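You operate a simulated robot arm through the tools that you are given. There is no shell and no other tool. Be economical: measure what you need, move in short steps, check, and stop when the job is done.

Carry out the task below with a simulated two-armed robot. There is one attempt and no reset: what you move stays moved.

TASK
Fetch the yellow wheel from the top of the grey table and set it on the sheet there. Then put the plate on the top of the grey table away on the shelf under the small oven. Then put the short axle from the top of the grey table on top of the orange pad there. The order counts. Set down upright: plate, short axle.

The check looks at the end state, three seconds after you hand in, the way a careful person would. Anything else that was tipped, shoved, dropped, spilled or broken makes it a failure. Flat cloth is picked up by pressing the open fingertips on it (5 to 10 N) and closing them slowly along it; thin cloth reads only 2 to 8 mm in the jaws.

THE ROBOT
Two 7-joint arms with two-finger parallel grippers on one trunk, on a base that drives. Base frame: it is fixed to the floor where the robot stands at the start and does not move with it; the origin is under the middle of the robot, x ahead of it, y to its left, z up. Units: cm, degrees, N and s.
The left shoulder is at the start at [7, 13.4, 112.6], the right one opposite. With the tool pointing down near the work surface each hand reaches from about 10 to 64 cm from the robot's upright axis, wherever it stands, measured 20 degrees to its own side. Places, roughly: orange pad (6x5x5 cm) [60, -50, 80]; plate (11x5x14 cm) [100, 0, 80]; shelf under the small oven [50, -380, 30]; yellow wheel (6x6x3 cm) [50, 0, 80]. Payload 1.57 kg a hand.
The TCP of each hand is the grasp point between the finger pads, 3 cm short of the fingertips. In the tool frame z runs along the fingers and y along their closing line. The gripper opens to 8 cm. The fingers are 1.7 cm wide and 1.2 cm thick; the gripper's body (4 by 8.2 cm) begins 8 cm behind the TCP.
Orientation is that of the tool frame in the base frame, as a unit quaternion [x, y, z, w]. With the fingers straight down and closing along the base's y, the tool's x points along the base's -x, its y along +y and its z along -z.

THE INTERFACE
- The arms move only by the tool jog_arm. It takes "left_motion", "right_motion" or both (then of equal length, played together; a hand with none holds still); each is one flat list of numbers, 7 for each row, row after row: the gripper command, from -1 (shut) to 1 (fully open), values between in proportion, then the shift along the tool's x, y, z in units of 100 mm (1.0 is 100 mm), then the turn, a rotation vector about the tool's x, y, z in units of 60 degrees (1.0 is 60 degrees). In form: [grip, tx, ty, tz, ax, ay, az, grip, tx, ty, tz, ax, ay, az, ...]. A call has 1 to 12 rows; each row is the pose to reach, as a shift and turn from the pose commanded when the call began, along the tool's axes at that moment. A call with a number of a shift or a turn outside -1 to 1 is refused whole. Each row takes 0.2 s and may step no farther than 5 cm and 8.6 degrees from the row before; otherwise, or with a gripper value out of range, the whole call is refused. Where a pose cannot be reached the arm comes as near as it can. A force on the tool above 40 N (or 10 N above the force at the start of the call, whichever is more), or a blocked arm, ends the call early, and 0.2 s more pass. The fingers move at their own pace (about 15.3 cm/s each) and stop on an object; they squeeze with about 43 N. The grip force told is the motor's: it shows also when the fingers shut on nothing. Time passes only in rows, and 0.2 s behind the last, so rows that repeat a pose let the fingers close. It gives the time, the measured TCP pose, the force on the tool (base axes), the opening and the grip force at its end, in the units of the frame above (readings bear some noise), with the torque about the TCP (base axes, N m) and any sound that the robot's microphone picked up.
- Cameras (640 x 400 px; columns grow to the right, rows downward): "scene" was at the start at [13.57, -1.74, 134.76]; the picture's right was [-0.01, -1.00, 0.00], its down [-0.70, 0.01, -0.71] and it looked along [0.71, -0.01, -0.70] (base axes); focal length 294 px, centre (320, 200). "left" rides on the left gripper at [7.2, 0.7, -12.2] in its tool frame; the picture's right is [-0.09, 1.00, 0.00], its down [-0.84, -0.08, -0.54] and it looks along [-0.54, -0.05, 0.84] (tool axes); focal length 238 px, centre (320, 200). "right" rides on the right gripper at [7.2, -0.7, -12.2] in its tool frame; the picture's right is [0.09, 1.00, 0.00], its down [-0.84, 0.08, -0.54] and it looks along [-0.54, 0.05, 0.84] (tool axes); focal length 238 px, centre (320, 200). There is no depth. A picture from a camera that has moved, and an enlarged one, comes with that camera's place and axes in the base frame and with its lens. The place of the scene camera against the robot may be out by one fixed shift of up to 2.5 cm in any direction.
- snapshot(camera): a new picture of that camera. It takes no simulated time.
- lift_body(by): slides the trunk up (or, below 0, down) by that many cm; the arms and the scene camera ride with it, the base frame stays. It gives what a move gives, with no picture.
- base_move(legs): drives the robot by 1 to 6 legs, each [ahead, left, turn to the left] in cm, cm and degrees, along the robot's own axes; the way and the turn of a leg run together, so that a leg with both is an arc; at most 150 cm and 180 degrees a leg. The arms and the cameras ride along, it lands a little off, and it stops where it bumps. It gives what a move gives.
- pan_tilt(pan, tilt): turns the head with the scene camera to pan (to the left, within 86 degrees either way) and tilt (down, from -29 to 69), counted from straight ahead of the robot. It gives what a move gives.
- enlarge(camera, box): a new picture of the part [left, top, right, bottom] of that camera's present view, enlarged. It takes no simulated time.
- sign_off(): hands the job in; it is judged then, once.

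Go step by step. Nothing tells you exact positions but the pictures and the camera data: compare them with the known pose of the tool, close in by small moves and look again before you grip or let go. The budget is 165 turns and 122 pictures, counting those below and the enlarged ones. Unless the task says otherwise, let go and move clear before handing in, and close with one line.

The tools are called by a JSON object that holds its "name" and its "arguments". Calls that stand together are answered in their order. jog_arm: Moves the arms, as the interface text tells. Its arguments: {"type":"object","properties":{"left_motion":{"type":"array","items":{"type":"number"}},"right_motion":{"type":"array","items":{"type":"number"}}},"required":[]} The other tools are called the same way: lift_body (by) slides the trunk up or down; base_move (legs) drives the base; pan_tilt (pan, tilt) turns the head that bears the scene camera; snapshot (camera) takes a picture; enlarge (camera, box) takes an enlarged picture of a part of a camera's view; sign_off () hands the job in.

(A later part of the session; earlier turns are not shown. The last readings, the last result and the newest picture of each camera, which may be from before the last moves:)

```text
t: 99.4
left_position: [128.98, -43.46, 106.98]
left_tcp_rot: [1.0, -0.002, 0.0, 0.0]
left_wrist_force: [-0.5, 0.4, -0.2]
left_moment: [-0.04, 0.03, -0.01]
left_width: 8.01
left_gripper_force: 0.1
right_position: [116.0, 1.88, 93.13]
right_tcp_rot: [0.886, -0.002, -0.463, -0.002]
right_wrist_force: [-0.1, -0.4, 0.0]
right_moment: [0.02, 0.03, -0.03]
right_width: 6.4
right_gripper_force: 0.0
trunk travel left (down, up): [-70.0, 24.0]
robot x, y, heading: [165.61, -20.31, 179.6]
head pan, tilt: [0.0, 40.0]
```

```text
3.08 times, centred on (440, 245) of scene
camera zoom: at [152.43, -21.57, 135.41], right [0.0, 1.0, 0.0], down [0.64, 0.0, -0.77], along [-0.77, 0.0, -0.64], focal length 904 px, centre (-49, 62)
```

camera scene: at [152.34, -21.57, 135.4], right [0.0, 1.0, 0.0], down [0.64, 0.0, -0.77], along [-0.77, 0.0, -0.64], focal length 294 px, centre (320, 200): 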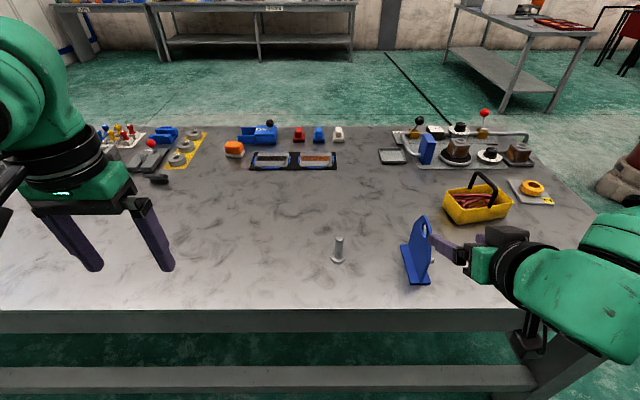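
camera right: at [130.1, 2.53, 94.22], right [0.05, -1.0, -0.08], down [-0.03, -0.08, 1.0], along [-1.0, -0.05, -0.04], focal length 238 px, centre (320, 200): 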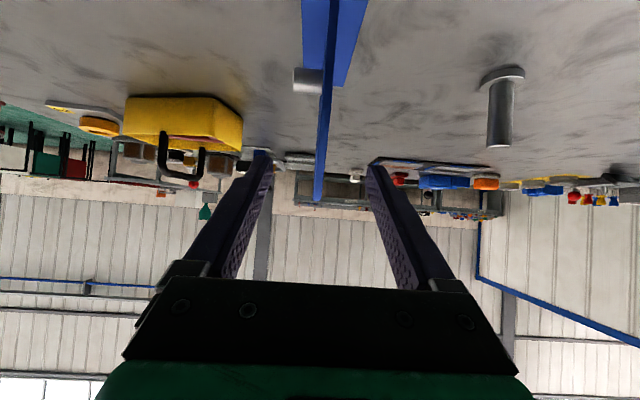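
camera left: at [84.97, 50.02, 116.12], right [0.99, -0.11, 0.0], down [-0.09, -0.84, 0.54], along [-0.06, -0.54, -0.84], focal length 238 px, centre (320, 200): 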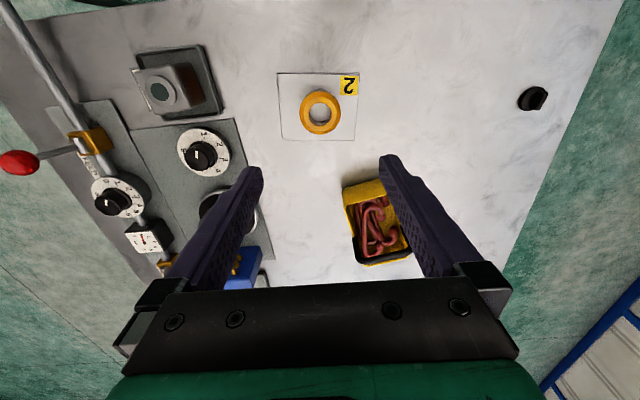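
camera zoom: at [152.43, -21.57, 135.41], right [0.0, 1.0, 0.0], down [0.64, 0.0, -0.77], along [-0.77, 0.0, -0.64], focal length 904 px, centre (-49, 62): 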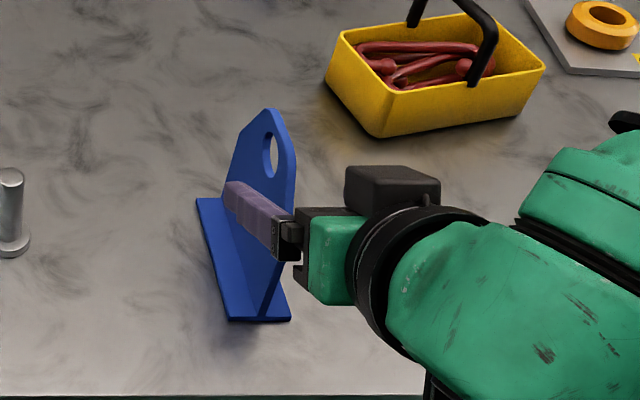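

Fingers straddle the panel. Move in the rest and close.

{"name": "jog_arm", "arguments": {"right_motion": [0.6, 0, 0.01, 0.25, 0, 0, 0, 0.6, 0, 0.015, 0.5, 0, 0, 0, 0.6, 0, 0.015, 0.62, 0, 0, 0, 0.6, 0, 0.015, 0.62, 0, 0, 0, 0.2, 0, 0.015, 0.62, 0, 0, 0, -0.3, 0, 0.015, 0.62, 0, 0, 0, -0.7, 0, 0.015, 0.62, 0, 0, 0, -1, 0, 0.015, 0.62, 0, 0, 0, -1, 0, 0.015, 0.62, 0, 0, 0, -1, 0, 0.015, 0.62, 0, 0, 0]}}

{"name": "enlarge", "arguments": {"camera": "scene", "box": [340, 180, 540, 310]}}

```text
t: 101.6
left_position: [129.03, -43.5, 107.0]
left_tcp_rot: [1.0, -0.002, 0.001, 0.0]
left_wrist_force: [1.0, 0.2, 0.3]
left_moment: [-0.03, -0.01, 0.01]
left_width: 7.99
left_gripper_force: 0.1
right_position: [110.69, 1.71, 89.58]
right_tcp_rot: [0.887, -0.002, -0.462, -0.002]
right_wrist_force: [0.2, 2.6, 1.6]
right_moment: [0.07, -0.49, 0.12]
right_width: 0.62
right_gripper_force: 25.8
trunk travel left (down, up): [-70.0, 24.0]
robot x, y, heading: [165.55, -20.23, 179.7]
head pan, tilt: [0.0, 40.0]
```

```text
3.08 times, centred on (440, 245) of scene
camera zoom: at [152.38, -21.5, 135.4], right [0.0, 1.0, 0.0], down [0.64, 0.0, -0.77], along [-0.77, 0.0, -0.64], focal length 904 px, centre (-49, 62)
```

zoom: 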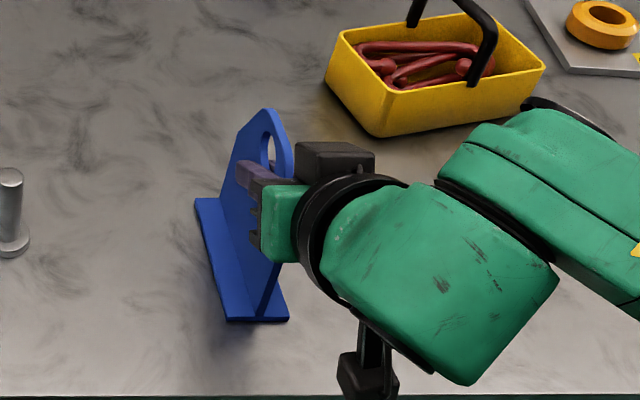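

Gripped. Lift straight up and check that it stays level.

{"name": "jog_arm", "arguments": {"right_motion": [-1, -0.08, 0, -0.06, 0, 0, 0, -1, -0.25, 0, -0.17, 0, 0, 0, -1, -0.5, 0, -0.34, 0, 0, 0, -1, -0.82, 0, -0.57, 0, 0, 0, -1, -0.82, 0, -0.57, 0, 0, 0]}}

{"name": "snapshot", "arguments": {"camera": "scene"}}

{"name": "snapshot", "arguments": {"camera": "right"}}

```text
t: 102.8
left_position: [128.67, -43.28, 106.96]
left_tcp_rot: [1.0, -0.002, 0.001, 0.0]
left_wrist_force: [-0.5, -0.7, 0.6]
left_moment: [0.01, 0.0, 0.0]
left_width: 8.0
left_gripper_force: 0.1
right_position: [110.5, 1.74, 99.52]
right_tcp_rot: [0.887, -0.002, -0.462, -0.001]
right_wrist_force: [-0.2, 0.2, -8.9]
right_moment: [0.0, -0.06, 0.03]
right_width: 0.58
right_gripper_force: 26.1
trunk travel left (down, up): [-70.0, 24.0]
robot x, y, heading: [165.84, -19.95, 179.6]
head pan, tilt: [0.0, 40.0]
```

```text
65 pictures are left
camera scene: at [152.19, -21.48, 135.38], right [0.0, 1.0, 0.0], down [0.64, 0.0, -0.76], along [-0.76, 0.0, -0.64], focal length 294 px, centre (320, 200)
```

scene: 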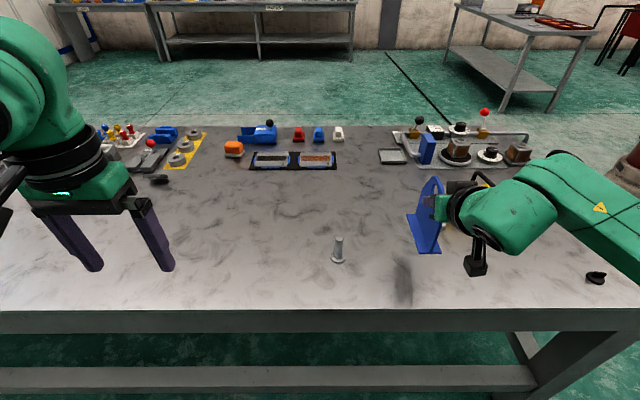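

```text
64 pictures are left
camera right: at [124.7, 2.28, 100.62], right [0.05, -1.0, -0.08], down [-0.04, -0.08, 1.0], along [-1.0, -0.05, -0.04], focal length 238 px, centre (320, 200)
```

right: 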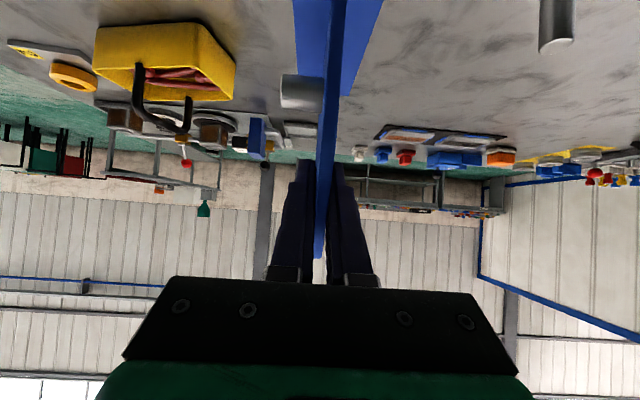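

The plate hangs upright and firm. I back away, turn left and drive down the corridor toward the oven.

{"name": "jog_arm", "arguments": {"left_motion": [1, 0.35, 0, 0, 0, 0, 0, 1, 0.7, 0, 0, 0, 0, 0, 1, 1.0, 0, 0, 0, 0, 0]}}

{"name": "base_move", "arguments": {"legs": [[-14, 0, 0], [0, 0, 90], [150, 0, 0], [90, 0, 0]]}}

{"name": "pan_tilt", "arguments": {"pan": -30, "tilt": 25}}

{"name": "snapshot", "arguments": {"camera": "scene"}}

```text
t: 103.6
left_position: [136.71, -43.39, 106.91]
left_tcp_rot: [1.0, -0.002, 0.0, 0.0]
left_wrist_force: [-0.1, 0.0, -0.5]
left_moment: [0.0, -0.03, 0.01]
left_width: 7.97
left_gripper_force: 0.1
left hand out of reach, approached as far as the arm can: row 3
right_position: [110.57, 1.56, 99.48]
right_tcp_rot: [0.887, -0.001, -0.462, 0.0]
right_wrist_force: [-0.6, -0.9, -8.5]
right_moment: [-0.01, -0.09, -0.02]
right_width: 0.59
right_gripper_force: 25.6
trunk travel left (down, up): [-70.0, 24.0]
robot x, y, heading: [165.48, -19.59, 179.7]
head pan, tilt: [0.0, 40.0]
```

```text
t: 120.0
left_position: [211.56, -285.65, 106.91]
left_tcp_rot: [0.694, 0.72, 0.0, -0.001]
left_wrist_force: [-0.2, 0.2, -0.4]
left_moment: [-0.02, -0.04, -0.01]
left_width: 7.99
left_gripper_force: 0.0
right_position: [167.74, -313.7, 99.56]
right_tcp_rot: [0.615, 0.639, -0.32, 0.332]
right_wrist_force: [-0.6, -0.3, -8.0]
right_moment: [0.09, 0.0, 0.0]
right_width: 0.59
right_gripper_force: 26.2
trunk travel left (down, up): [-70.0, 24.0]
robot x, y, heading: [187.15, -258.05, -87.7]
head pan, tilt: [0.0, 40.0]
```

```text
t: 121.0
left_position: [211.54, -285.77, 106.98]
left_tcp_rot: [0.693, 0.721, 0.001, 0.0]
left_wrist_force: [0.1, 0.5, -0.9]
left_moment: [0.0, 0.0, 0.02]
left_width: 8.01
left_gripper_force: 0.1
right_position: [167.67, -313.68, 99.35]
right_tcp_rot: [0.616, 0.639, -0.321, 0.332]
right_wrist_force: [-0.3, 0.3, -8.5]
right_moment: [0.11, 0.03, 0.0]
right_width: 0.59
right_gripper_force: 25.6
trunk travel left (down, up): [-70.0, 24.0]
robot x, y, heading: [187.12, -257.68, -87.8]
head pan, tilt: [-30.0, 25.0]
```

```text
63 pictures are left
camera scene: at [183.19, -272.83, 137.71], right [-0.88, 0.47, 0.0], down [0.2, 0.38, -0.91], along [-0.42, -0.8, -0.42], focal length 294 px, centre (320, 200)
```

scene: 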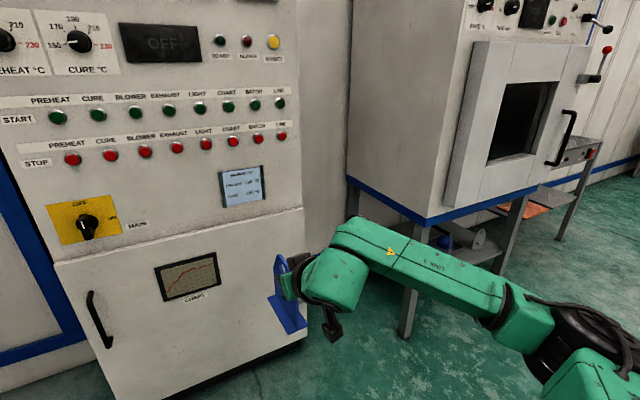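

The cabinet and oven stand are ahead. I strafe right toward the oven, keeping the distance, then inspect the shelf.

{"name": "base_move", "arguments": {"legs": [[0, 0, -2.3], [0, -118, 0]]}}

{"name": "pan_tilt", "arguments": {"pan": 0, "tilt": 40}}

{"name": "snapshot", "arguments": {"camera": "scene"}}

{"name": "snapshot", "arguments": {"camera": "left"}}

```text
t: 127.5
left_position: [89.74, -285.75, 106.87]
left_tcp_rot: [0.712, 0.702, 0.001, -0.001]
left_wrist_force: [0.8, -0.2, -0.4]
left_moment: [-0.01, -0.01, 0.0]
left_width: 8.01
left_gripper_force: 0.1
right_position: [44.41, -311.51, 99.53]
right_tcp_rot: [0.632, 0.623, -0.329, 0.324]
right_wrist_force: [-0.3, 0.0, -9.6]
right_moment: [0.09, 0.0, 0.03]
right_width: 0.59
right_gripper_force: 25.5
trunk travel left (down, up): [-70.0, 24.0]
robot x, y, heading: [66.43, -256.43, -91.0]
head pan, tilt: [-30.0, 25.0]
```

```text
t: 128.4
left_position: [89.75, -285.78, 106.79]
left_tcp_rot: [0.713, 0.701, 0.001, 0.0]
left_wrist_force: [0.3, 0.0, -0.2]
left_moment: [0.0, 0.02, 0.02]
left_width: 8.02
left_gripper_force: 0.1
right_position: [44.45, -311.44, 99.46]
right_tcp_rot: [0.632, 0.624, -0.328, 0.323]
right_wrist_force: [-0.4, -0.2, -8.2]
right_moment: [0.09, 0.01, -0.03]
right_width: 0.6
right_gripper_force: 25.7
trunk travel left (down, up): [-70.0, 24.0]
robot x, y, heading: [66.65, -256.69, -90.6]
head pan, tilt: [0.0, 40.0]
```

```text
62 pictures are left
camera scene: at [66.79, -272.0, 135.39], right [-1.0, 0.02, 0.0], down [0.01, 0.64, -0.77], along [-0.01, -0.77, -0.64], focal length 294 px, centre (320, 200)
```

scene: 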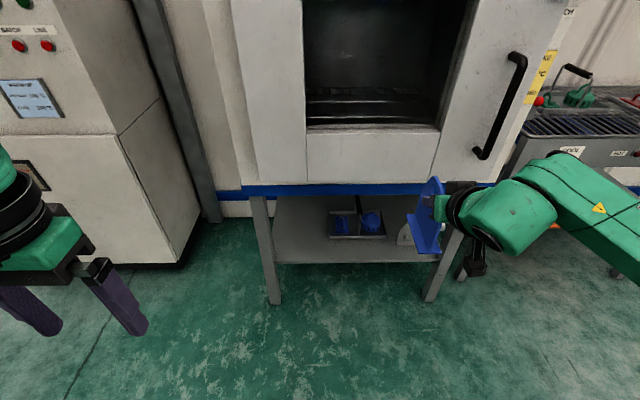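

```text
61 pictures are left
camera left: at [90.52, -278.54, 119.15], right [0.99, -0.11, 0.0], down [-0.09, -0.84, 0.54], along [-0.06, -0.54, -0.84], focal length 238 px, centre (320, 200)
```

left: 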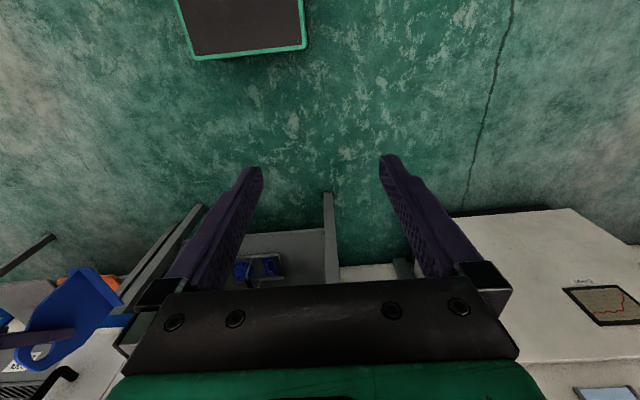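

The shelf spans x≈13–84 with a tray in the middle; the left part near x≈73 is free. Shift left 28 cm and lower the trunk.

{"name": "base_move", "arguments": {"legs": [[0, 28, 0]]}}

{"name": "lift_body", "arguments": {"by": -48}}

{"name": "pan_tilt", "arguments": {"pan": -15, "tilt": 30}}

{"name": "snapshot", "arguments": {"camera": "scene"}}

{"name": "snapshot", "arguments": {"camera": "right"}}

```text
t: 130.4
left_position: [117.89, -286.36, 106.96]
left_tcp_rot: [0.713, 0.701, 0.0, 0.0]
left_wrist_force: [-0.7, -0.4, -0.4]
left_moment: [0.0, 0.04, 0.02]
left_width: 7.98
left_gripper_force: 0.1
right_position: [72.56, -311.73, 99.3]
right_tcp_rot: [0.633, 0.623, -0.328, 0.322]
right_wrist_force: [-1.0, -0.1, -8.9]
right_moment: [0.09, 0.02, -0.01]
right_width: 0.6
right_gripper_force: 25.7
trunk travel left (down, up): [-70.0, 24.0]
robot x, y, heading: [95.11, -257.13, -90.9]
head pan, tilt: [0.0, 40.0]
```

```text
refused: -48 is not a number from -40 to 40
```

```text
t: 131.2
left_position: [118.06, -286.27, 106.89]
left_tcp_rot: [0.713, 0.702, 0.002, -0.001]
left_wrist_force: [0.7, 0.4, -0.4]
left_moment: [0.0, -0.03, 0.0]
left_width: 8.01
left_gripper_force: 0.0
right_position: [72.82, -311.83, 99.45]
right_tcp_rot: [0.632, 0.622, -0.33, 0.322]
right_wrist_force: [0.4, 0.1, -8.0]
right_moment: [0.08, -0.01, 0.0]
right_width: 0.58
right_gripper_force: 25.9
trunk travel left (down, up): [-70.0, 24.0]
robot x, y, heading: [94.85, -257.07, -91.3]
head pan, tilt: [-15.0, 30.0]
```

```text
60 pictures are left
camera scene: at [92.75, -272.68, 136.91], right [-0.96, 0.28, 0.0], down [0.14, 0.48, -0.87], along [-0.24, -0.83, -0.5], focal length 294 px, centre (320, 200)
```

scene: 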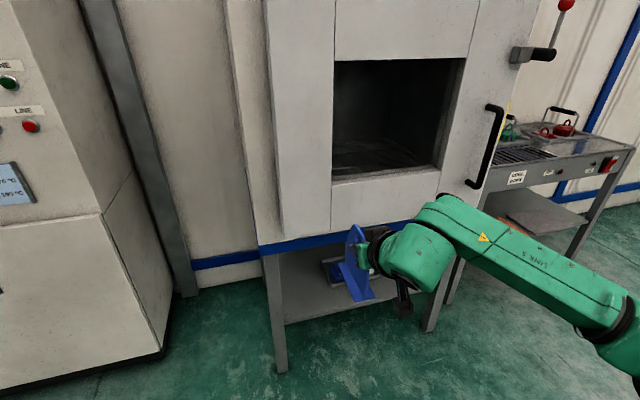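

```text
59 pictures are left
camera right: at [72.29, -297.68, 100.58], right [1.0, 0.04, -0.08], down [0.08, -0.04, 1.0], along [0.03, -1.0, -0.04], focal length 238 px, centre (320, 200)
```

right: 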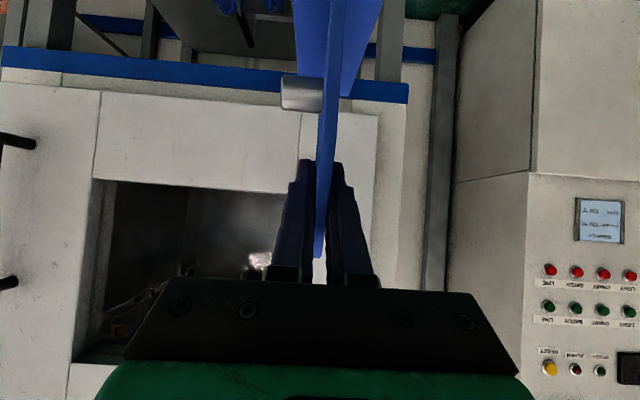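

Lower the trunk in two steps and look under the oven.

{"name": "lift_body", "arguments": {"by": -40}}

{"name": "lift_body", "arguments": {"by": -10}}

{"name": "snapshot", "arguments": {"camera": "scene"}}

{"name": "snapshot", "arguments": {"camera": "right"}}

```text
t: 135.0
left_position: [117.94, -286.13, 66.95]
left_tcp_rot: [0.714, 0.701, 0.0, -0.002]
left_wrist_force: [0.3, -0.3, 0.5]
left_moment: [0.0, 0.01, -0.02]
left_width: 8.02
left_gripper_force: 0.0
right_position: [72.62, -311.75, 59.4]
right_tcp_rot: [0.633, 0.622, -0.33, 0.323]
right_wrist_force: [0.6, -1.0, -8.9]
right_moment: [0.07, -0.02, 0.0]
right_width: 0.62
right_gripper_force: 25.6
trunk travel left (down, up): [-30.0, 64.0]
robot x, y, heading: [95.18, -257.11, -91.2]
head pan, tilt: [-15.0, 30.0]
```

```text
t: 136.3
left_position: [117.95, -286.24, 56.97]
left_tcp_rot: [0.714, 0.701, 0.0, -0.001]
left_wrist_force: [0.3, 0.9, 0.2]
left_moment: [0.02, 0.01, 0.01]
left_width: 8.01
left_gripper_force: 0.1
right_position: [72.62, -311.8, 49.49]
right_tcp_rot: [0.632, 0.622, -0.329, 0.324]
right_wrist_force: [0.5, -0.4, -8.5]
right_moment: [0.07, -0.02, 0.01]
right_width: 0.57
right_gripper_force: 26.5
trunk travel left (down, up): [-20.0, 74.0]
robot x, y, heading: [94.79, -256.79, -91.0]
head pan, tilt: [-15.0, 30.0]
```

```text
58 pictures are left
camera scene: at [92.72, -272.59, 86.92], right [-0.96, 0.28, 0.0], down [0.14, 0.48, -0.87], along [-0.24, -0.83, -0.5], focal length 294 px, centre (320, 200)
```

scene: 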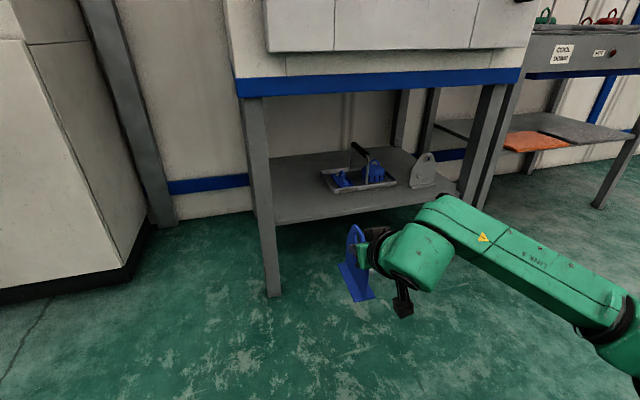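

```text
57 pictures are left
camera right: at [72.28, -297.61, 50.59], right [1.0, 0.03, -0.08], down [0.08, -0.04, 1.0], along [0.03, -1.0, -0.04], focal length 238 px, centre (320, 200)
```

right: 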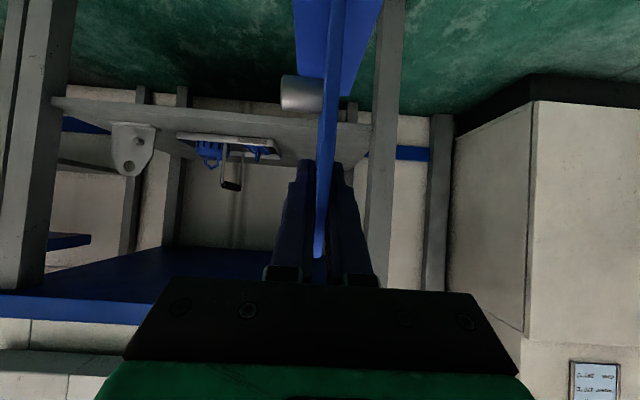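

Clear view: the shelf is about z 30, opening up to ~71, with a tray and a grey plate to the right. Drive forward with the plate bottom 10 cm above the shelf.

{"name": "base_move", "arguments": {"legs": [[38, 0, 0]]}}

{"name": "snapshot", "arguments": {"camera": "scene"}}

{"name": "snapshot", "arguments": {"camera": "right"}}

```text
t: 138.7
left_position: [116.84, -324.14, 56.86]
left_tcp_rot: [0.716, 0.698, 0.001, -0.001]
left_wrist_force: [0.6, 0.3, -0.3]
left_moment: [0.02, 0.01, 0.0]
left_width: 7.98
left_gripper_force: 0.1
right_position: [71.4, -349.37, 49.52]
right_tcp_rot: [0.635, 0.62, -0.33, 0.321]
right_wrist_force: [0.3, 0.0, -8.1]
right_moment: [0.04, -0.03, 0.01]
right_width: 0.59
right_gripper_force: 25.9
trunk travel left (down, up): [-20.0, 74.0]
robot x, y, heading: [93.7, -294.72, -91.5]
head pan, tilt: [-15.0, 30.0]
```

```text
56 pictures are left
camera scene: at [91.81, -310.41, 86.91], right [-0.96, 0.28, 0.0], down [0.14, 0.48, -0.87], along [-0.24, -0.83, -0.5], focal length 294 px, centre (320, 200)
```

scene: 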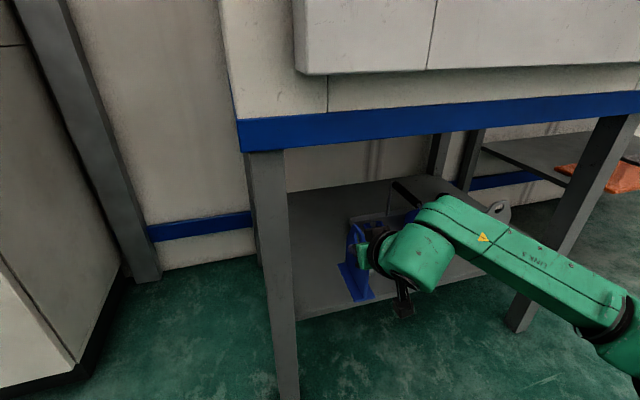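

```text
55 pictures are left
camera right: at [71.17, -335.26, 50.57], right [1.0, 0.03, -0.08], down [0.08, -0.04, 1.0], along [0.02, -1.0, -0.04], focal length 238 px, centre (320, 200)
```

right: 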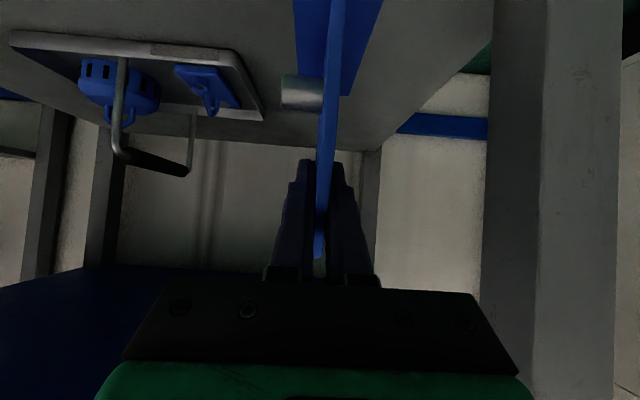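

Aligned between the leg and the tray. Forward 13 cm more, then lower the trunk.

{"name": "base_move", "arguments": {"legs": [[13, 0, 0]]}}

{"name": "lift_body", "arguments": {"by": -8.5}}

{"name": "snapshot", "arguments": {"camera": "scene"}}

{"name": "snapshot", "arguments": {"camera": "right"}}

```text
t: 140.0
left_position: [116.69, -337.08, 56.9]
left_tcp_rot: [0.715, 0.699, 0.001, -0.001]
left_wrist_force: [-0.2, 0.6, 0.3]
left_moment: [0.02, 0.01, 0.01]
left_width: 8.01
left_gripper_force: 0.1
right_position: [71.23, -362.32, 49.28]
right_tcp_rot: [0.635, 0.62, -0.331, 0.321]
right_wrist_force: [0.1, 0.6, -8.1]
right_moment: [0.04, -0.02, 0.01]
right_width: 0.59
right_gripper_force: 25.5
trunk travel left (down, up): [-20.0, 74.0]
robot x, y, heading: [93.83, -307.93, -91.6]
head pan, tilt: [-15.0, 30.0]
```

```text
t: 141.2
left_position: [116.61, -337.06, 48.61]
left_tcp_rot: [0.715, 0.699, 0.001, 0.001]
left_wrist_force: [0.6, -0.7, -0.8]
left_moment: [0.01, 0.02, -0.04]
left_width: 8.01
left_gripper_force: 0.0
right_position: [71.12, -362.42, 41.6]
right_tcp_rot: [0.632, 0.619, -0.334, 0.326]
right_wrist_force: [-1.5, -6.2, 16.6]
right_moment: [-0.3, -0.33, 0.16]
right_width: 0.55
right_gripper_force: 26.3
trunk travel left (down, up): [-11.5, 82.5]
robot x, y, heading: [93.78, -307.69, -91.5]
head pan, tilt: [-15.0, 30.0]
```

```text
54 pictures are left
camera scene: at [91.6, -323.1, 78.51], right [-0.96, 0.28, 0.0], down [0.14, 0.48, -0.87], along [-0.24, -0.83, -0.5], focal length 294 px, centre (320, 200)
```

scene: 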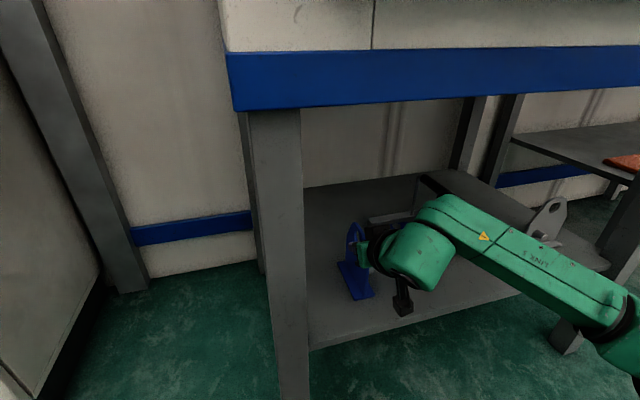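

```text
53 pictures are left
camera right: at [70.92, -348.23, 42.51], right [1.0, 0.03, -0.08], down [0.08, -0.03, 1.0], along [0.03, -1.0, -0.03], focal length 238 px, centre (320, 200)
```

right: 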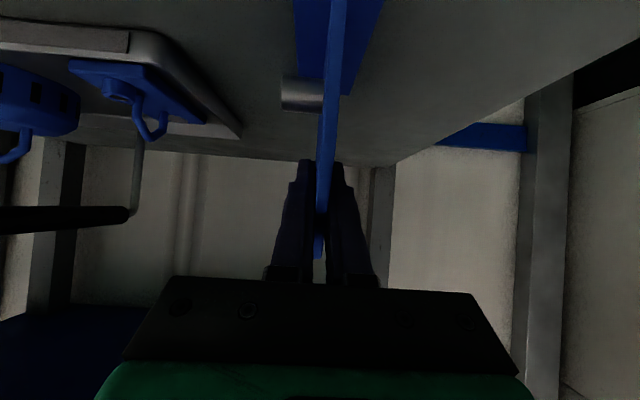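

Contact with the shelf. Relieve the pressing slightly.

{"name": "lift_body", "arguments": {"by": 0.6}}

{"name": "enlarge", "arguments": {"camera": "scene", "box": [280, 180, 480, 340]}}

```text
t: 141.8
left_position: [116.66, -337.0, 49.01]
left_tcp_rot: [0.715, 0.699, 0.0, 0.001]
left_wrist_force: [0.2, -0.2, 0.3]
left_moment: [0.0, 0.03, 0.03]
left_width: 8.0
left_gripper_force: 0.1
right_position: [71.17, -362.27, 41.43]
right_tcp_rot: [0.636, 0.62, -0.33, 0.319]
right_wrist_force: [-1.1, -2.5, 2.3]
right_moment: [0.2, -0.2, 0.02]
right_width: 0.59
right_gripper_force: 26.3
trunk travel left (down, up): [-12.1, 81.9]
robot x, y, heading: [93.63, -308.02, -91.4]
head pan, tilt: [-15.0, 30.0]
```

```text
2.50 times, centred on (380, 260) of scene
camera zoom: at [91.56, -323.23, 79.03], right [-0.96, 0.28, 0.0], down [0.14, 0.48, -0.87], along [-0.24, -0.83, -0.5], focal length 734 px, centre (170, 50)
```

zoom: 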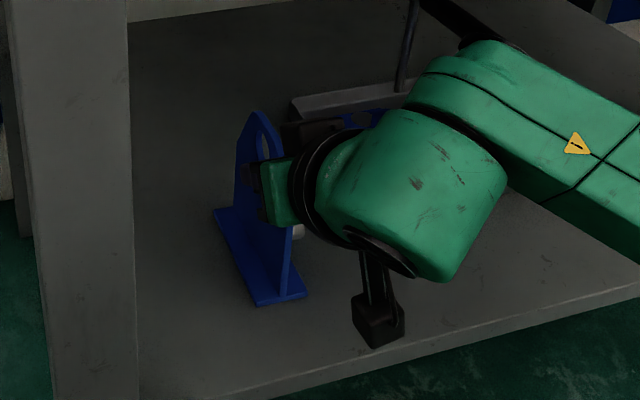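

The plate stands on the shelf. Open and withdraw along the finger axis.

{"name": "jog_arm", "arguments": {"right_motion": [-0.7, 0, 0, 0, 0, 0, 0, -0.3, 0, 0, 0, 0, 0, 0, 0.2, 0, 0, 0, 0, 0, 0, 0.5, 0, 0, 0, 0, 0, 0, 0.5, 0, 0, 0, 0, 0, 0, 0.5, 0, 0, -0.2, 0, 0, 0, 0.5, 0, 0, -0.5, 0, 0, 0, 0.5, 0, 0, -0.8, 0, 0, 0, 0.5, 0, 0, -1, 0, 0, 0]}}

{"name": "snapshot", "arguments": {"camera": "right"}}

{"name": "snapshot", "arguments": {"camera": "scene"}}

```text
t: 143.8
left_position: [116.6, -337.19, 48.96]
left_tcp_rot: [0.715, 0.699, 0.0, 0.0]
left_wrist_force: [0.0, -0.3, -1.1]
left_moment: [0.01, -0.02, -0.02]
left_width: 7.99
left_gripper_force: 0.1
right_position: [71.52, -354.07, 47.31]
right_tcp_rot: [0.634, 0.62, -0.331, 0.322]
right_wrist_force: [0.6, 0.1, 0.4]
right_moment: [0.02, 0.02, 0.03]
right_width: 6.0
right_gripper_force: 0.1
trunk travel left (down, up): [-12.1, 81.9]
robot x, y, heading: [93.93, -308.06, -91.3]
head pan, tilt: [-15.0, 30.0]
```

```text
51 pictures are left
camera right: at [71.24, -339.92, 48.43], right [1.0, 0.03, -0.08], down [0.08, -0.04, 1.0], along [0.03, -1.0, -0.04], focal length 238 px, centre (320, 200)
```

right: 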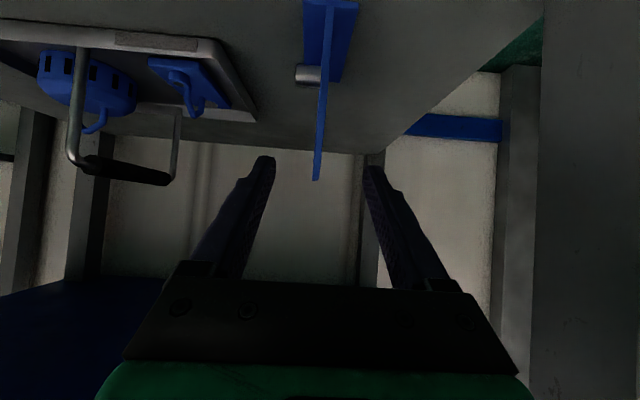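

```text
50 pictures are left
camera scene: at [91.55, -323.24, 79.04], right [-0.96, 0.28, 0.0], down [0.14, 0.48, -0.87], along [-0.24, -0.83, -0.5], focal length 294 px, centre (320, 200)
```

scene: 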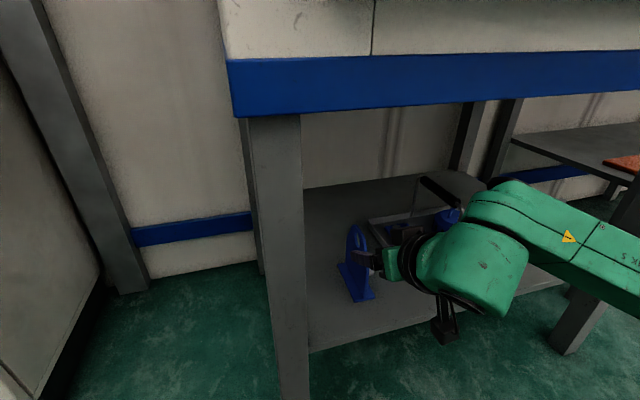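

Plate stands upright on the shelf. Back out, raise the trunk, and verify it.

{"name": "base_move", "arguments": {"legs": [[-60, 0, 0]]}}

{"name": "pan_tilt", "arguments": {"pan": -20, "tilt": 25}}

{"name": "enlarge", "arguments": {"camera": "scene", "box": [200, 60, 500, 260]}}

{"name": "lift_body", "arguments": {"by": 40}}

{"name": "lift_body", "arguments": {"by": 18}}

```text
t: 147.2
left_position: [118.22, -276.16, 49.04]
left_tcp_rot: [0.713, 0.701, 0.0, 0.0]
left_wrist_force: [0.0, -0.1, 0.2]
left_moment: [-0.03, 0.01, 0.02]
left_width: 8.02
left_gripper_force: 0.1
right_position: [73.04, -293.27, 47.3]
right_tcp_rot: [0.633, 0.621, -0.33, 0.323]
right_wrist_force: [0.1, -0.7, 0.4]
right_moment: [0.0, 0.0, 0.02]
right_width: 6.02
right_gripper_force: 0.2
trunk travel left (down, up): [-12.1, 81.9]
robot x, y, heading: [95.04, -246.89, -90.9]
head pan, tilt: [-15.0, 30.0]
```

```text
t: 147.9
left_position: [118.17, -276.12, 49.02]
left_tcp_rot: [0.714, 0.701, 0.0, 0.0]
left_wrist_force: [-0.3, 1.0, 0.2]
left_moment: [-0.01, 0.0, 0.01]
left_width: 7.99
left_gripper_force: 0.0
right_position: [73.06, -293.27, 47.12]
right_tcp_rot: [0.633, 0.621, -0.331, 0.322]
right_wrist_force: [0.5, 0.2, -0.3]
right_moment: [-0.02, 0.02, -0.04]
right_width: 6.01
right_gripper_force: 0.2
trunk travel left (down, up): [-12.1, 81.9]
robot x, y, heading: [95.43, -246.82, -91.1]
head pan, tilt: [-20.0, 25.0]
```

```text
2.00 times, centred on (350, 160) of scene
camera zoom: at [92.11, -262.28, 79.83], right [-0.93, 0.36, 0.0], down [0.15, 0.39, -0.91], along [-0.33, -0.85, -0.42], focal length 587 px, centre (260, 280)
```

zoom: 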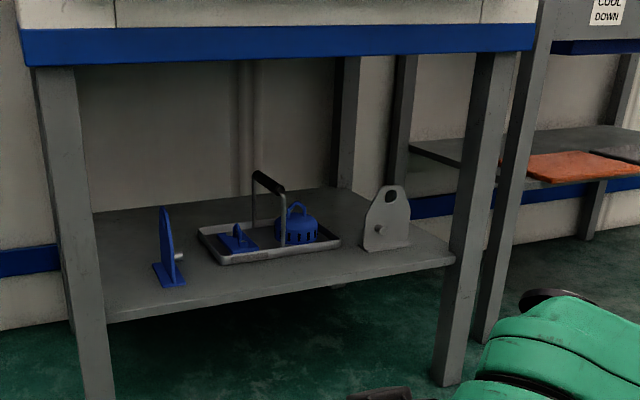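

```text
t: 151.7
left_position: [118.08, -276.09, 89.05]
left_tcp_rot: [0.713, 0.701, 0.0, 0.0]
left_wrist_force: [0.0, -0.3, -0.3]
left_moment: [0.01, 0.0, 0.0]
left_width: 7.99
left_gripper_force: 0.1
right_position: [73.07, -293.43, 87.21]
right_tcp_rot: [0.633, 0.622, -0.33, 0.323]
right_wrist_force: [0.0, 0.1, 1.2]
right_moment: [-0.02, -0.01, -0.03]
right_width: 6.0
right_gripper_force: 0.0
trunk travel left (down, up): [-52.1, 41.9]
robot x, y, heading: [94.96, -246.88, -90.9]
head pan, tilt: [-20.0, 25.0]
```

```text
t: 153.7
left_position: [118.21, -275.96, 107.1]
left_tcp_rot: [0.714, 0.7, 0.001, 0.0]
left_wrist_force: [-0.4, 0.0, 0.2]
left_moment: [0.0, -0.03, -0.02]
left_width: 7.98
left_gripper_force: 0.0
right_position: [73.04, -293.34, 105.28]
right_tcp_rot: [0.632, 0.622, -0.33, 0.323]
right_wrist_force: [0.3, -0.1, -1.0]
right_moment: [-0.01, 0.04, 0.03]
right_width: 5.97
right_gripper_force: 0.0
trunk travel left (down, up): [-70.1, 23.9]
robot x, y, heading: [94.95, -246.88, -91.2]
head pan, tilt: [-20.0, 25.0]
```

The plate is stored upright on the shelf. Now the axle: untilt the right hand and drive back up the corridor behind the table.

{"name": "jog_arm", "arguments": {"right_motion": [0.6, 0, 0, 0, 0, 0.131, 0, 0.6, 0, 0, 0, 0, 0.262, 0, 0.6, 0, 0, 0, 0, 0.393, 0, 0.6, 0, 0, 0, 0, 0.524, 0, 0.6, 0, 0, 0, 0, 0.655, 0, 0.6, 0, 0, 0, 0, 0.786, 0, 0.6, 0, 0, 0, 0, 0.917, 0, 0.6, 0, 0, 0, 0, 0.917, 0]}}

{"name": "base_move", "arguments": {"legs": [[0, 86, 0], [0, 0, -88.8], [0, -130, 0], [0, -120, 0]]}}

{"name": "pan_tilt", "arguments": {"pan": 0, "tilt": 40}}

{"name": "snapshot", "arguments": {"camera": "scene"}}

```text
t: 155.5
left_position: [118.1, -276.03, 107.04]
left_tcp_rot: [0.712, 0.702, 0.0, 0.0]
left_wrist_force: [-0.1, -1.0, 0.8]
left_moment: [-0.01, 0.01, -0.02]
left_width: 8.0
left_gripper_force: 0.1
right_position: [72.96, -293.43, 105.26]
right_tcp_rot: [0.714, 0.7, 0.0, -0.001]
right_wrist_force: [0.8, -0.4, 0.0]
right_moment: [-0.03, 0.01, 0.0]
right_width: 6.42
right_gripper_force: 0.2
trunk travel left (down, up): [-70.1, 23.9]
robot x, y, heading: [95.14, -246.86, -91.3]
head pan, tilt: [-20.0, 25.0]
```

```text
t: 175.8
left_position: [161.75, -18.99, 107.17]
left_tcp_rot: [1.0, -0.029, 0.001, 0.0]
left_wrist_force: [-0.2, -0.3, 0.9]
left_moment: [0.01, 0.0, -0.01]
left_width: 7.98
left_gripper_force: 0.1
right_position: [146.17, 26.74, 105.37]
right_tcp_rot: [1.0, -0.03, 0.001, 0.0]
right_wrist_force: [-0.5, -0.6, 0.6]
right_moment: [0.02, -0.01, -0.01]
right_width: 6.38
right_gripper_force: 0.0
trunk travel left (down, up): [-70.1, 23.9]
robot x, y, heading: [191.05, 2.99, 176.8]
head pan, tilt: [-20.0, 25.0]
```

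```text
t: 176.6
left_position: [161.76, -18.97, 107.08]
left_tcp_rot: [1.0, -0.029, 0.0, 0.0]
left_wrist_force: [0.8, -0.1, -0.2]
left_moment: [-0.06, 0.0, 0.01]
left_width: 7.98
left_gripper_force: 0.2
right_position: [146.16, 26.78, 105.24]
right_tcp_rot: [1.0, -0.03, 0.001, -0.001]
right_wrist_force: [-0.6, 0.0, 0.8]
right_moment: [-0.04, 0.0, 0.02]
right_width: 6.41
right_gripper_force: 0.0
trunk travel left (down, up): [-70.1, 23.9]
robot x, y, heading: [191.42, 3.15, 176.6]
head pan, tilt: [0.0, 40.0]
```

```text
48 pictures are left
camera scene: at [178.53, 1.96, 135.51], right [0.06, 1.0, 0.0], down [0.64, -0.04, -0.77], along [-0.77, 0.05, -0.64], focal length 294 px, centre (320, 200)
```

scene: 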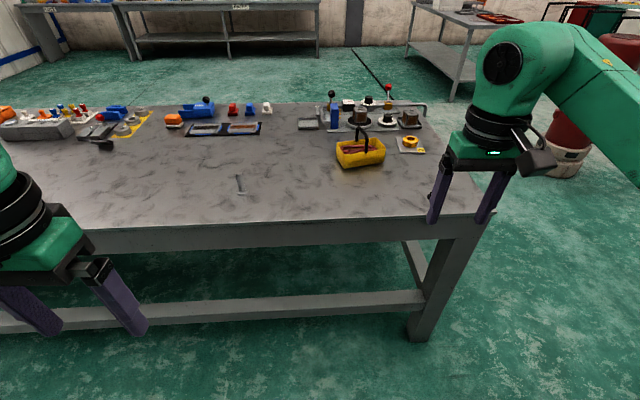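

I see the axle at about (105.5, -16). Square up and drive forward.

{"name": "base_move", "arguments": {"legs": [[0, 0, 3.2], [33, 0, 0]]}}

{"name": "snapshot", "arguments": {"camera": "left"}}

{"name": "enlarge", "arguments": {"camera": "scene", "box": [100, 150, 340, 330]}}

```text
t: 179.2
left_position: [129.61, -20.58, 107.06]
left_tcp_rot: [1.0, 0.0, 0.0, 0.0]
left_wrist_force: [0.0, 0.1, -0.3]
left_moment: [-0.05, 0.0, -0.01]
left_width: 8.0
left_gripper_force: 0.1
right_position: [111.43, 24.36, 105.33]
right_tcp_rot: [1.0, -0.002, 0.0, -0.001]
right_wrist_force: [0.4, 0.5, -0.2]
right_moment: [-0.01, -0.03, -0.02]
right_width: 6.37
right_gripper_force: 0.1
trunk travel left (down, up): [-70.1, 23.9]
robot x, y, heading: [158.08, 2.52, 179.8]
head pan, tilt: [0.0, 40.0]
```

```text
47 pictures are left
camera left: at [136.81, -21.18, 119.28], right [-0.09, -1.0, 0.0], down [-0.84, 0.08, 0.54], along [-0.54, 0.05, -0.84], focal length 238 px, centre (320, 200)
```

left: 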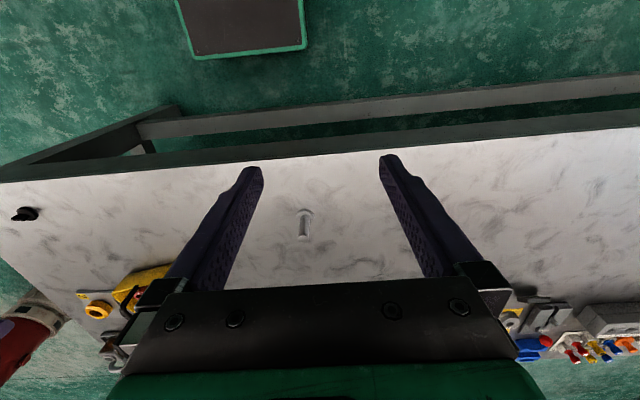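

```text
2.22 times, centred on (220, 240) of scene
camera zoom: at [145.1, 1.29, 135.51], right [0.0, 1.0, 0.0], down [0.64, 0.0, -0.77], along [-0.77, 0.0, -0.64], focal length 653 px, centre (542, 111)
```

zoom: 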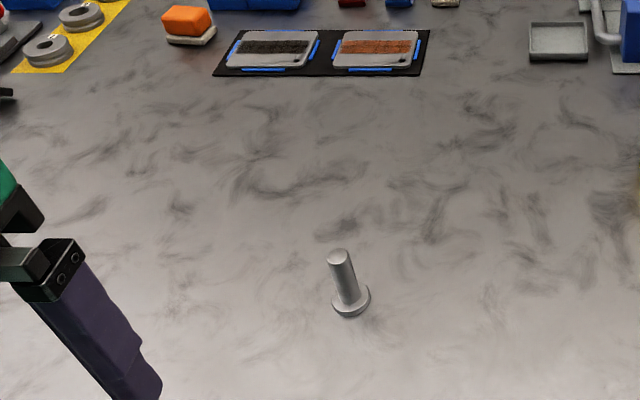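

Axle at (109, -15.5), about 7.5 cm tall. Bring the left hand above it.

{"name": "jog_arm", "arguments": {"left_motion": [0.5, -0.35, -0.1, 0, 0, 0, 0, 0.5, -0.7, -0.2, 0, 0, 0, 0, 0.5, -1.0, -0.3, 0, 0, 0, 0]}}

{"name": "jog_arm", "arguments": {"left_motion": [0.5, -0.4, -0.1, 0.2, 0, 0, 0, 0.5, -0.7, -0.2, 0.4, 0, 0, 0, 0.5, -0.95, -0.21, 0.8, 0, 0, 0, 0.5, -0.95, -0.21, 1.0, 0, 0, 0, 0.5, -0.95, -0.21, 1.0, 0, 0, 0]}}

{"name": "snapshot", "arguments": {"camera": "left"}}

```text
t: 180.0
left_position: [119.29, -17.3, 107.17]
left_tcp_rot: [1.0, -0.001, 0.0, 0.001]
left_wrist_force: [-0.5, 1.2, -0.4]
left_moment: [-0.03, 0.0, 0.0]
left_width: 6.0
left_gripper_force: 0.0
right_position: [111.52, 24.43, 105.18]
right_tcp_rot: [1.0, -0.002, 0.001, -0.001]
right_wrist_force: [-0.8, 0.6, -0.3]
right_moment: [-0.01, -0.02, 0.0]
right_width: 6.42
right_gripper_force: 0.0
trunk travel left (down, up): [-70.1, 23.9]
robot x, y, heading: [158.35, 2.62, 179.8]
head pan, tilt: [0.0, 40.0]
```

```text
t: 181.2
left_position: [110.11, -15.26, 97.2]
left_tcp_rot: [1.0, 0.0, 0.001, 0.001]
left_wrist_force: [-0.1, 0.0, 0.1]
left_moment: [-0.02, -0.03, -0.02]
left_width: 6.03
left_gripper_force: 0.0
right_position: [111.58, 24.34, 105.38]
right_tcp_rot: [1.0, -0.002, 0.0, -0.001]
right_wrist_force: [-0.3, 0.1, 0.6]
right_moment: [0.01, -0.02, 0.0]
right_width: 6.39
right_gripper_force: 0.3
trunk travel left (down, up): [-70.1, 23.9]
robot x, y, heading: [158.28, 2.95, 179.7]
head pan, tilt: [0.0, 40.0]
```

```text
45 pictures are left
camera left: at [117.36, -15.92, 109.4], right [-0.09, -1.0, 0.0], down [-0.84, 0.08, 0.54], along [-0.54, 0.05, -0.84], focal length 238 px, centre (320, 200)
```

left: 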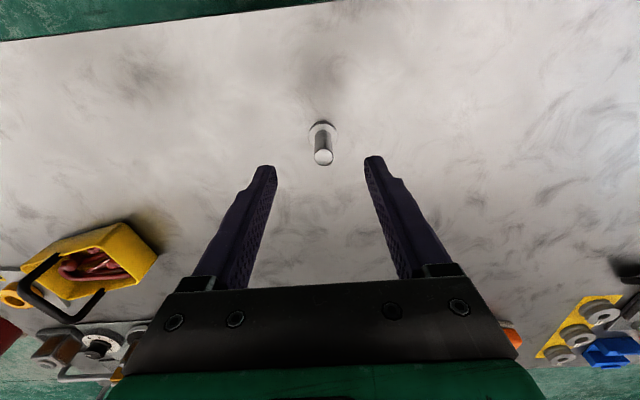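

Axle at (108.7, -15.4), fingers centred in y. Go 1.4 cm further in x and descend.

{"name": "jog_arm", "arguments": {"left_motion": [0.5, -0.14, 0.01, 0.1, 0, 0, 0, 0.5, -0.14, 0.01, 0.45, 0, 0, 0, 0.5, -0.14, 0.01, 0.8, 0, 0, 0, 0.5, -0.14, 0.01, 0.8, 0, 0, 0]}}

{"name": "snapshot", "arguments": {"camera": "left"}}

{"name": "enlarge", "arguments": {"camera": "scene", "box": [160, 150, 360, 310]}}

```text
t: 182.2
left_position: [108.64, -15.27, 89.09]
left_tcp_rot: [1.0, -0.001, 0.001, 0.0]
left_wrist_force: [-0.6, 0.8, -0.3]
left_moment: [0.0, -0.01, 0.0]
left_width: 6.0
left_gripper_force: 0.1
right_position: [111.47, 24.32, 105.24]
right_tcp_rot: [1.0, -0.002, 0.001, -0.001]
right_wrist_force: [0.6, -0.6, 0.1]
right_moment: [-0.03, 0.02, -0.02]
right_width: 6.39
right_gripper_force: 0.1
trunk travel left (down, up): [-70.1, 23.9]
robot x, y, heading: [158.46, 2.61, 179.4]
head pan, tilt: [0.0, 40.0]
```

```text
44 pictures are left
camera left: at [115.84, -15.98, 101.32], right [-0.09, -1.0, 0.0], down [-0.84, 0.08, 0.54], along [-0.54, 0.05, -0.84], focal length 238 px, centre (320, 200)
```

left: 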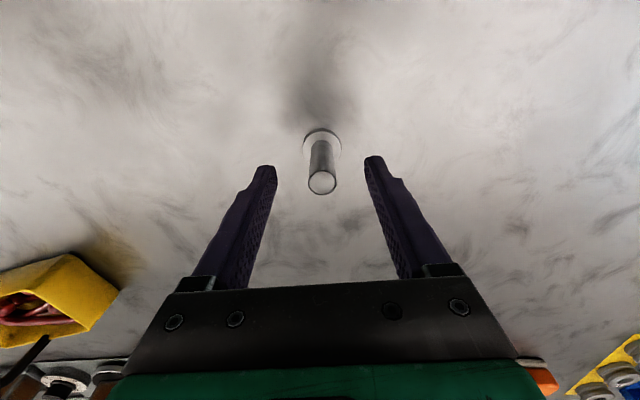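

```text
2.50 times, centred on (260, 230) of scene
camera zoom: at [145.02, 1.32, 135.5], right [0.0, 1.0, 0.0], down [0.64, 0.0, -0.77], along [-0.77, 0.0, -0.64], focal length 734 px, centre (470, 125)
```

zoom: 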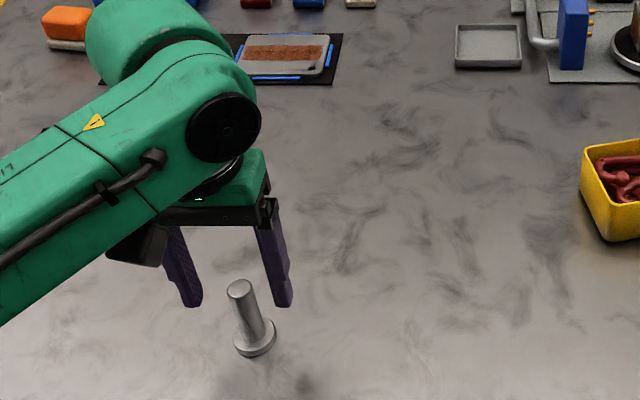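

Aligned. Lower to grip height (tips above the flange) and close gently.

{"name": "jog_arm", "arguments": {"left_motion": [0.5, -0.01, 0.012, 0.2, 0, 0, 0, 0.5, -0.01, 0.012, 0.36, 0, 0, 0, 0.5, -0.01, 0.012, 0.36, 0, 0, 0, 0.0, -0.01, 0.012, 0.36, 0, 0, 0, -0.3, -0.01, 0.012, 0.36, 0, 0, 0, -0.5, -0.01, 0.012, 0.36, 0, 0, 0, -0.8, -0.01, 0.012, 0.36, 0, 0, 0, -1, -0.01, 0.012, 0.36, 0, 0, 0, -1, -0.01, 0.012, 0.36, 0, 0, 0]}}

{"name": "enlarge", "arguments": {"camera": "scene", "box": [160, 150, 360, 310]}}

```text
t: 184.2
left_position: [108.63, -15.6, 85.43]
left_tcp_rot: [1.0, -0.001, 0.001, 0.0]
left_wrist_force: [0.7, 1.0, 0.2]
left_moment: [0.01, 0.01, 0.03]
left_width: 1.9
left_gripper_force: 32.8
right_position: [111.47, 24.3, 105.26]
right_tcp_rot: [1.0, -0.002, 0.001, -0.001]
right_wrist_force: [-0.8, -1.1, 0.9]
right_moment: [-0.03, 0.01, 0.02]
right_width: 6.37
right_gripper_force: 0.1
trunk travel left (down, up): [-70.1, 23.9]
robot x, y, heading: [158.13, 2.85, 180.0]
head pan, tilt: [0.0, 40.0]
```

```text
2.50 times, centred on (260, 230) of scene
camera zoom: at [145.01, 1.3, 135.5], right [0.0, 1.0, 0.0], down [0.64, 0.0, -0.77], along [-0.77, 0.0, -0.64], focal length 734 px, centre (470, 125)
```

zoom: 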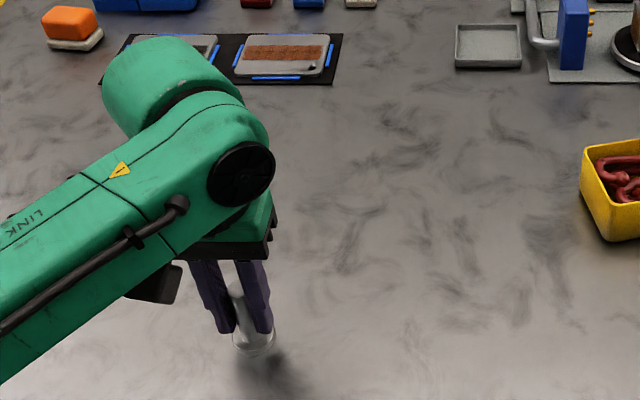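

Gripped (1.9 cm). Lift 20 cm.

{"name": "jog_arm", "arguments": {"left_motion": [-1, 0, 0, -0.1, 0, 0, 0, -1, 0, 0, -0.4, 0, 0, 0, -1, 0, 0, -0.7, 0, 0, 0, -1, 0, 0, -1.0, 0, 0, 0]}}

{"name": "jog_arm", "arguments": {"left_motion": [-1, 0.3, 0, -0.3, 0, 0, 0, -1, 0.6, 0, -0.6, 0, 0, 0, -1, 0.8, 0, -1.0, 0, 0, 0, -1, 0.8, 0, -1.0, 0, 0, 0]}}

{"name": "snapshot", "arguments": {"camera": "left"}}

```text
t: 185.2
left_position: [108.59, -15.45, 95.24]
left_tcp_rot: [1.0, -0.001, 0.0, 0.0]
left_wrist_force: [0.8, 0.4, -2.6]
left_moment: [0.0, -0.01, 0.01]
left_width: 1.93
left_gripper_force: 33.3
right_position: [111.43, 24.28, 105.18]
right_tcp_rot: [1.0, -0.002, -0.001, -0.001]
right_wrist_force: [0.5, 0.0, 0.1]
right_moment: [0.0, 0.03, 0.03]
right_width: 6.4
right_gripper_force: 0.0
trunk travel left (down, up): [-70.1, 23.9]
robot x, y, heading: [158.34, 2.96, 180.0]
head pan, tilt: [0.0, 40.0]
```

```text
t: 186.2
left_position: [116.79, -15.59, 105.11]
left_tcp_rot: [1.0, -0.002, 0.001, 0.0]
left_wrist_force: [-0.6, -0.7, -2.9]
left_moment: [-0.01, -0.02, -0.01]
left_width: 1.91
left_gripper_force: 33.1
right_position: [111.46, 24.37, 105.18]
right_tcp_rot: [1.0, -0.002, 0.0, -0.001]
right_wrist_force: [0.2, -0.2, -0.8]
right_moment: [0.02, 0.01, 0.01]
right_width: 6.4
right_gripper_force: 0.1
trunk travel left (down, up): [-70.1, 23.9]
robot x, y, heading: [158.21, 3.08, 179.7]
head pan, tilt: [0.0, 40.0]
```

```text
41 pictures are left
camera left: at [123.87, -16.21, 117.4], right [-0.09, -1.0, 0.0], down [-0.84, 0.08, 0.54], along [-0.54, 0.05, -0.84], focal length 238 px, centre (320, 200)
```

left: 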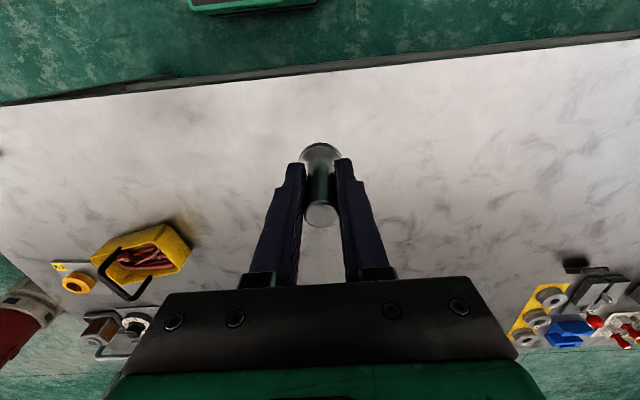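

Axle held upright. Drive around the left end of the table to the front side.

{"name": "base_move", "arguments": {"legs": [[-18, 0, 0], [0, -115, 0], [150, 0, 0], [66, 0, 0], [0, 0, 179.5]]}}

{"name": "snapshot", "arguments": {"camera": "scene"}}

```text
t: 210.7
left_position: [4.9, 137.53, 105.16]
left_tcp_rot: [0.031, 1.0, 0.0, -0.001]
left_wrist_force: [-0.1, -0.5, -2.6]
left_moment: [0.03, 0.01, 0.0]
left_width: 1.9
left_gripper_force: 33.1
right_position: [7.84, 97.13, 105.12]
right_tcp_rot: [0.031, 1.0, -0.001, -0.002]
right_wrist_force: [0.2, 0.6, 1.1]
right_moment: [-0.01, -0.02, 0.04]
right_width: 6.41
right_gripper_force: 0.1
trunk travel left (down, up): [-70.1, 23.9]
robot x, y, heading: [-37.59, 121.63, -3.5]
head pan, tilt: [0.0, 40.0]
```

```text
40 pictures are left
camera scene: at [-23.74, 119.02, 135.5], right [-0.06, -1.0, 0.0], down [-0.64, 0.04, -0.77], along [0.76, -0.05, -0.64], focal length 294 px, centre (320, 200)
```

scene: 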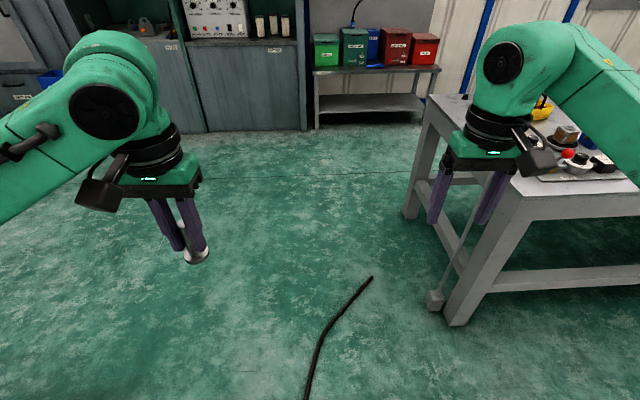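

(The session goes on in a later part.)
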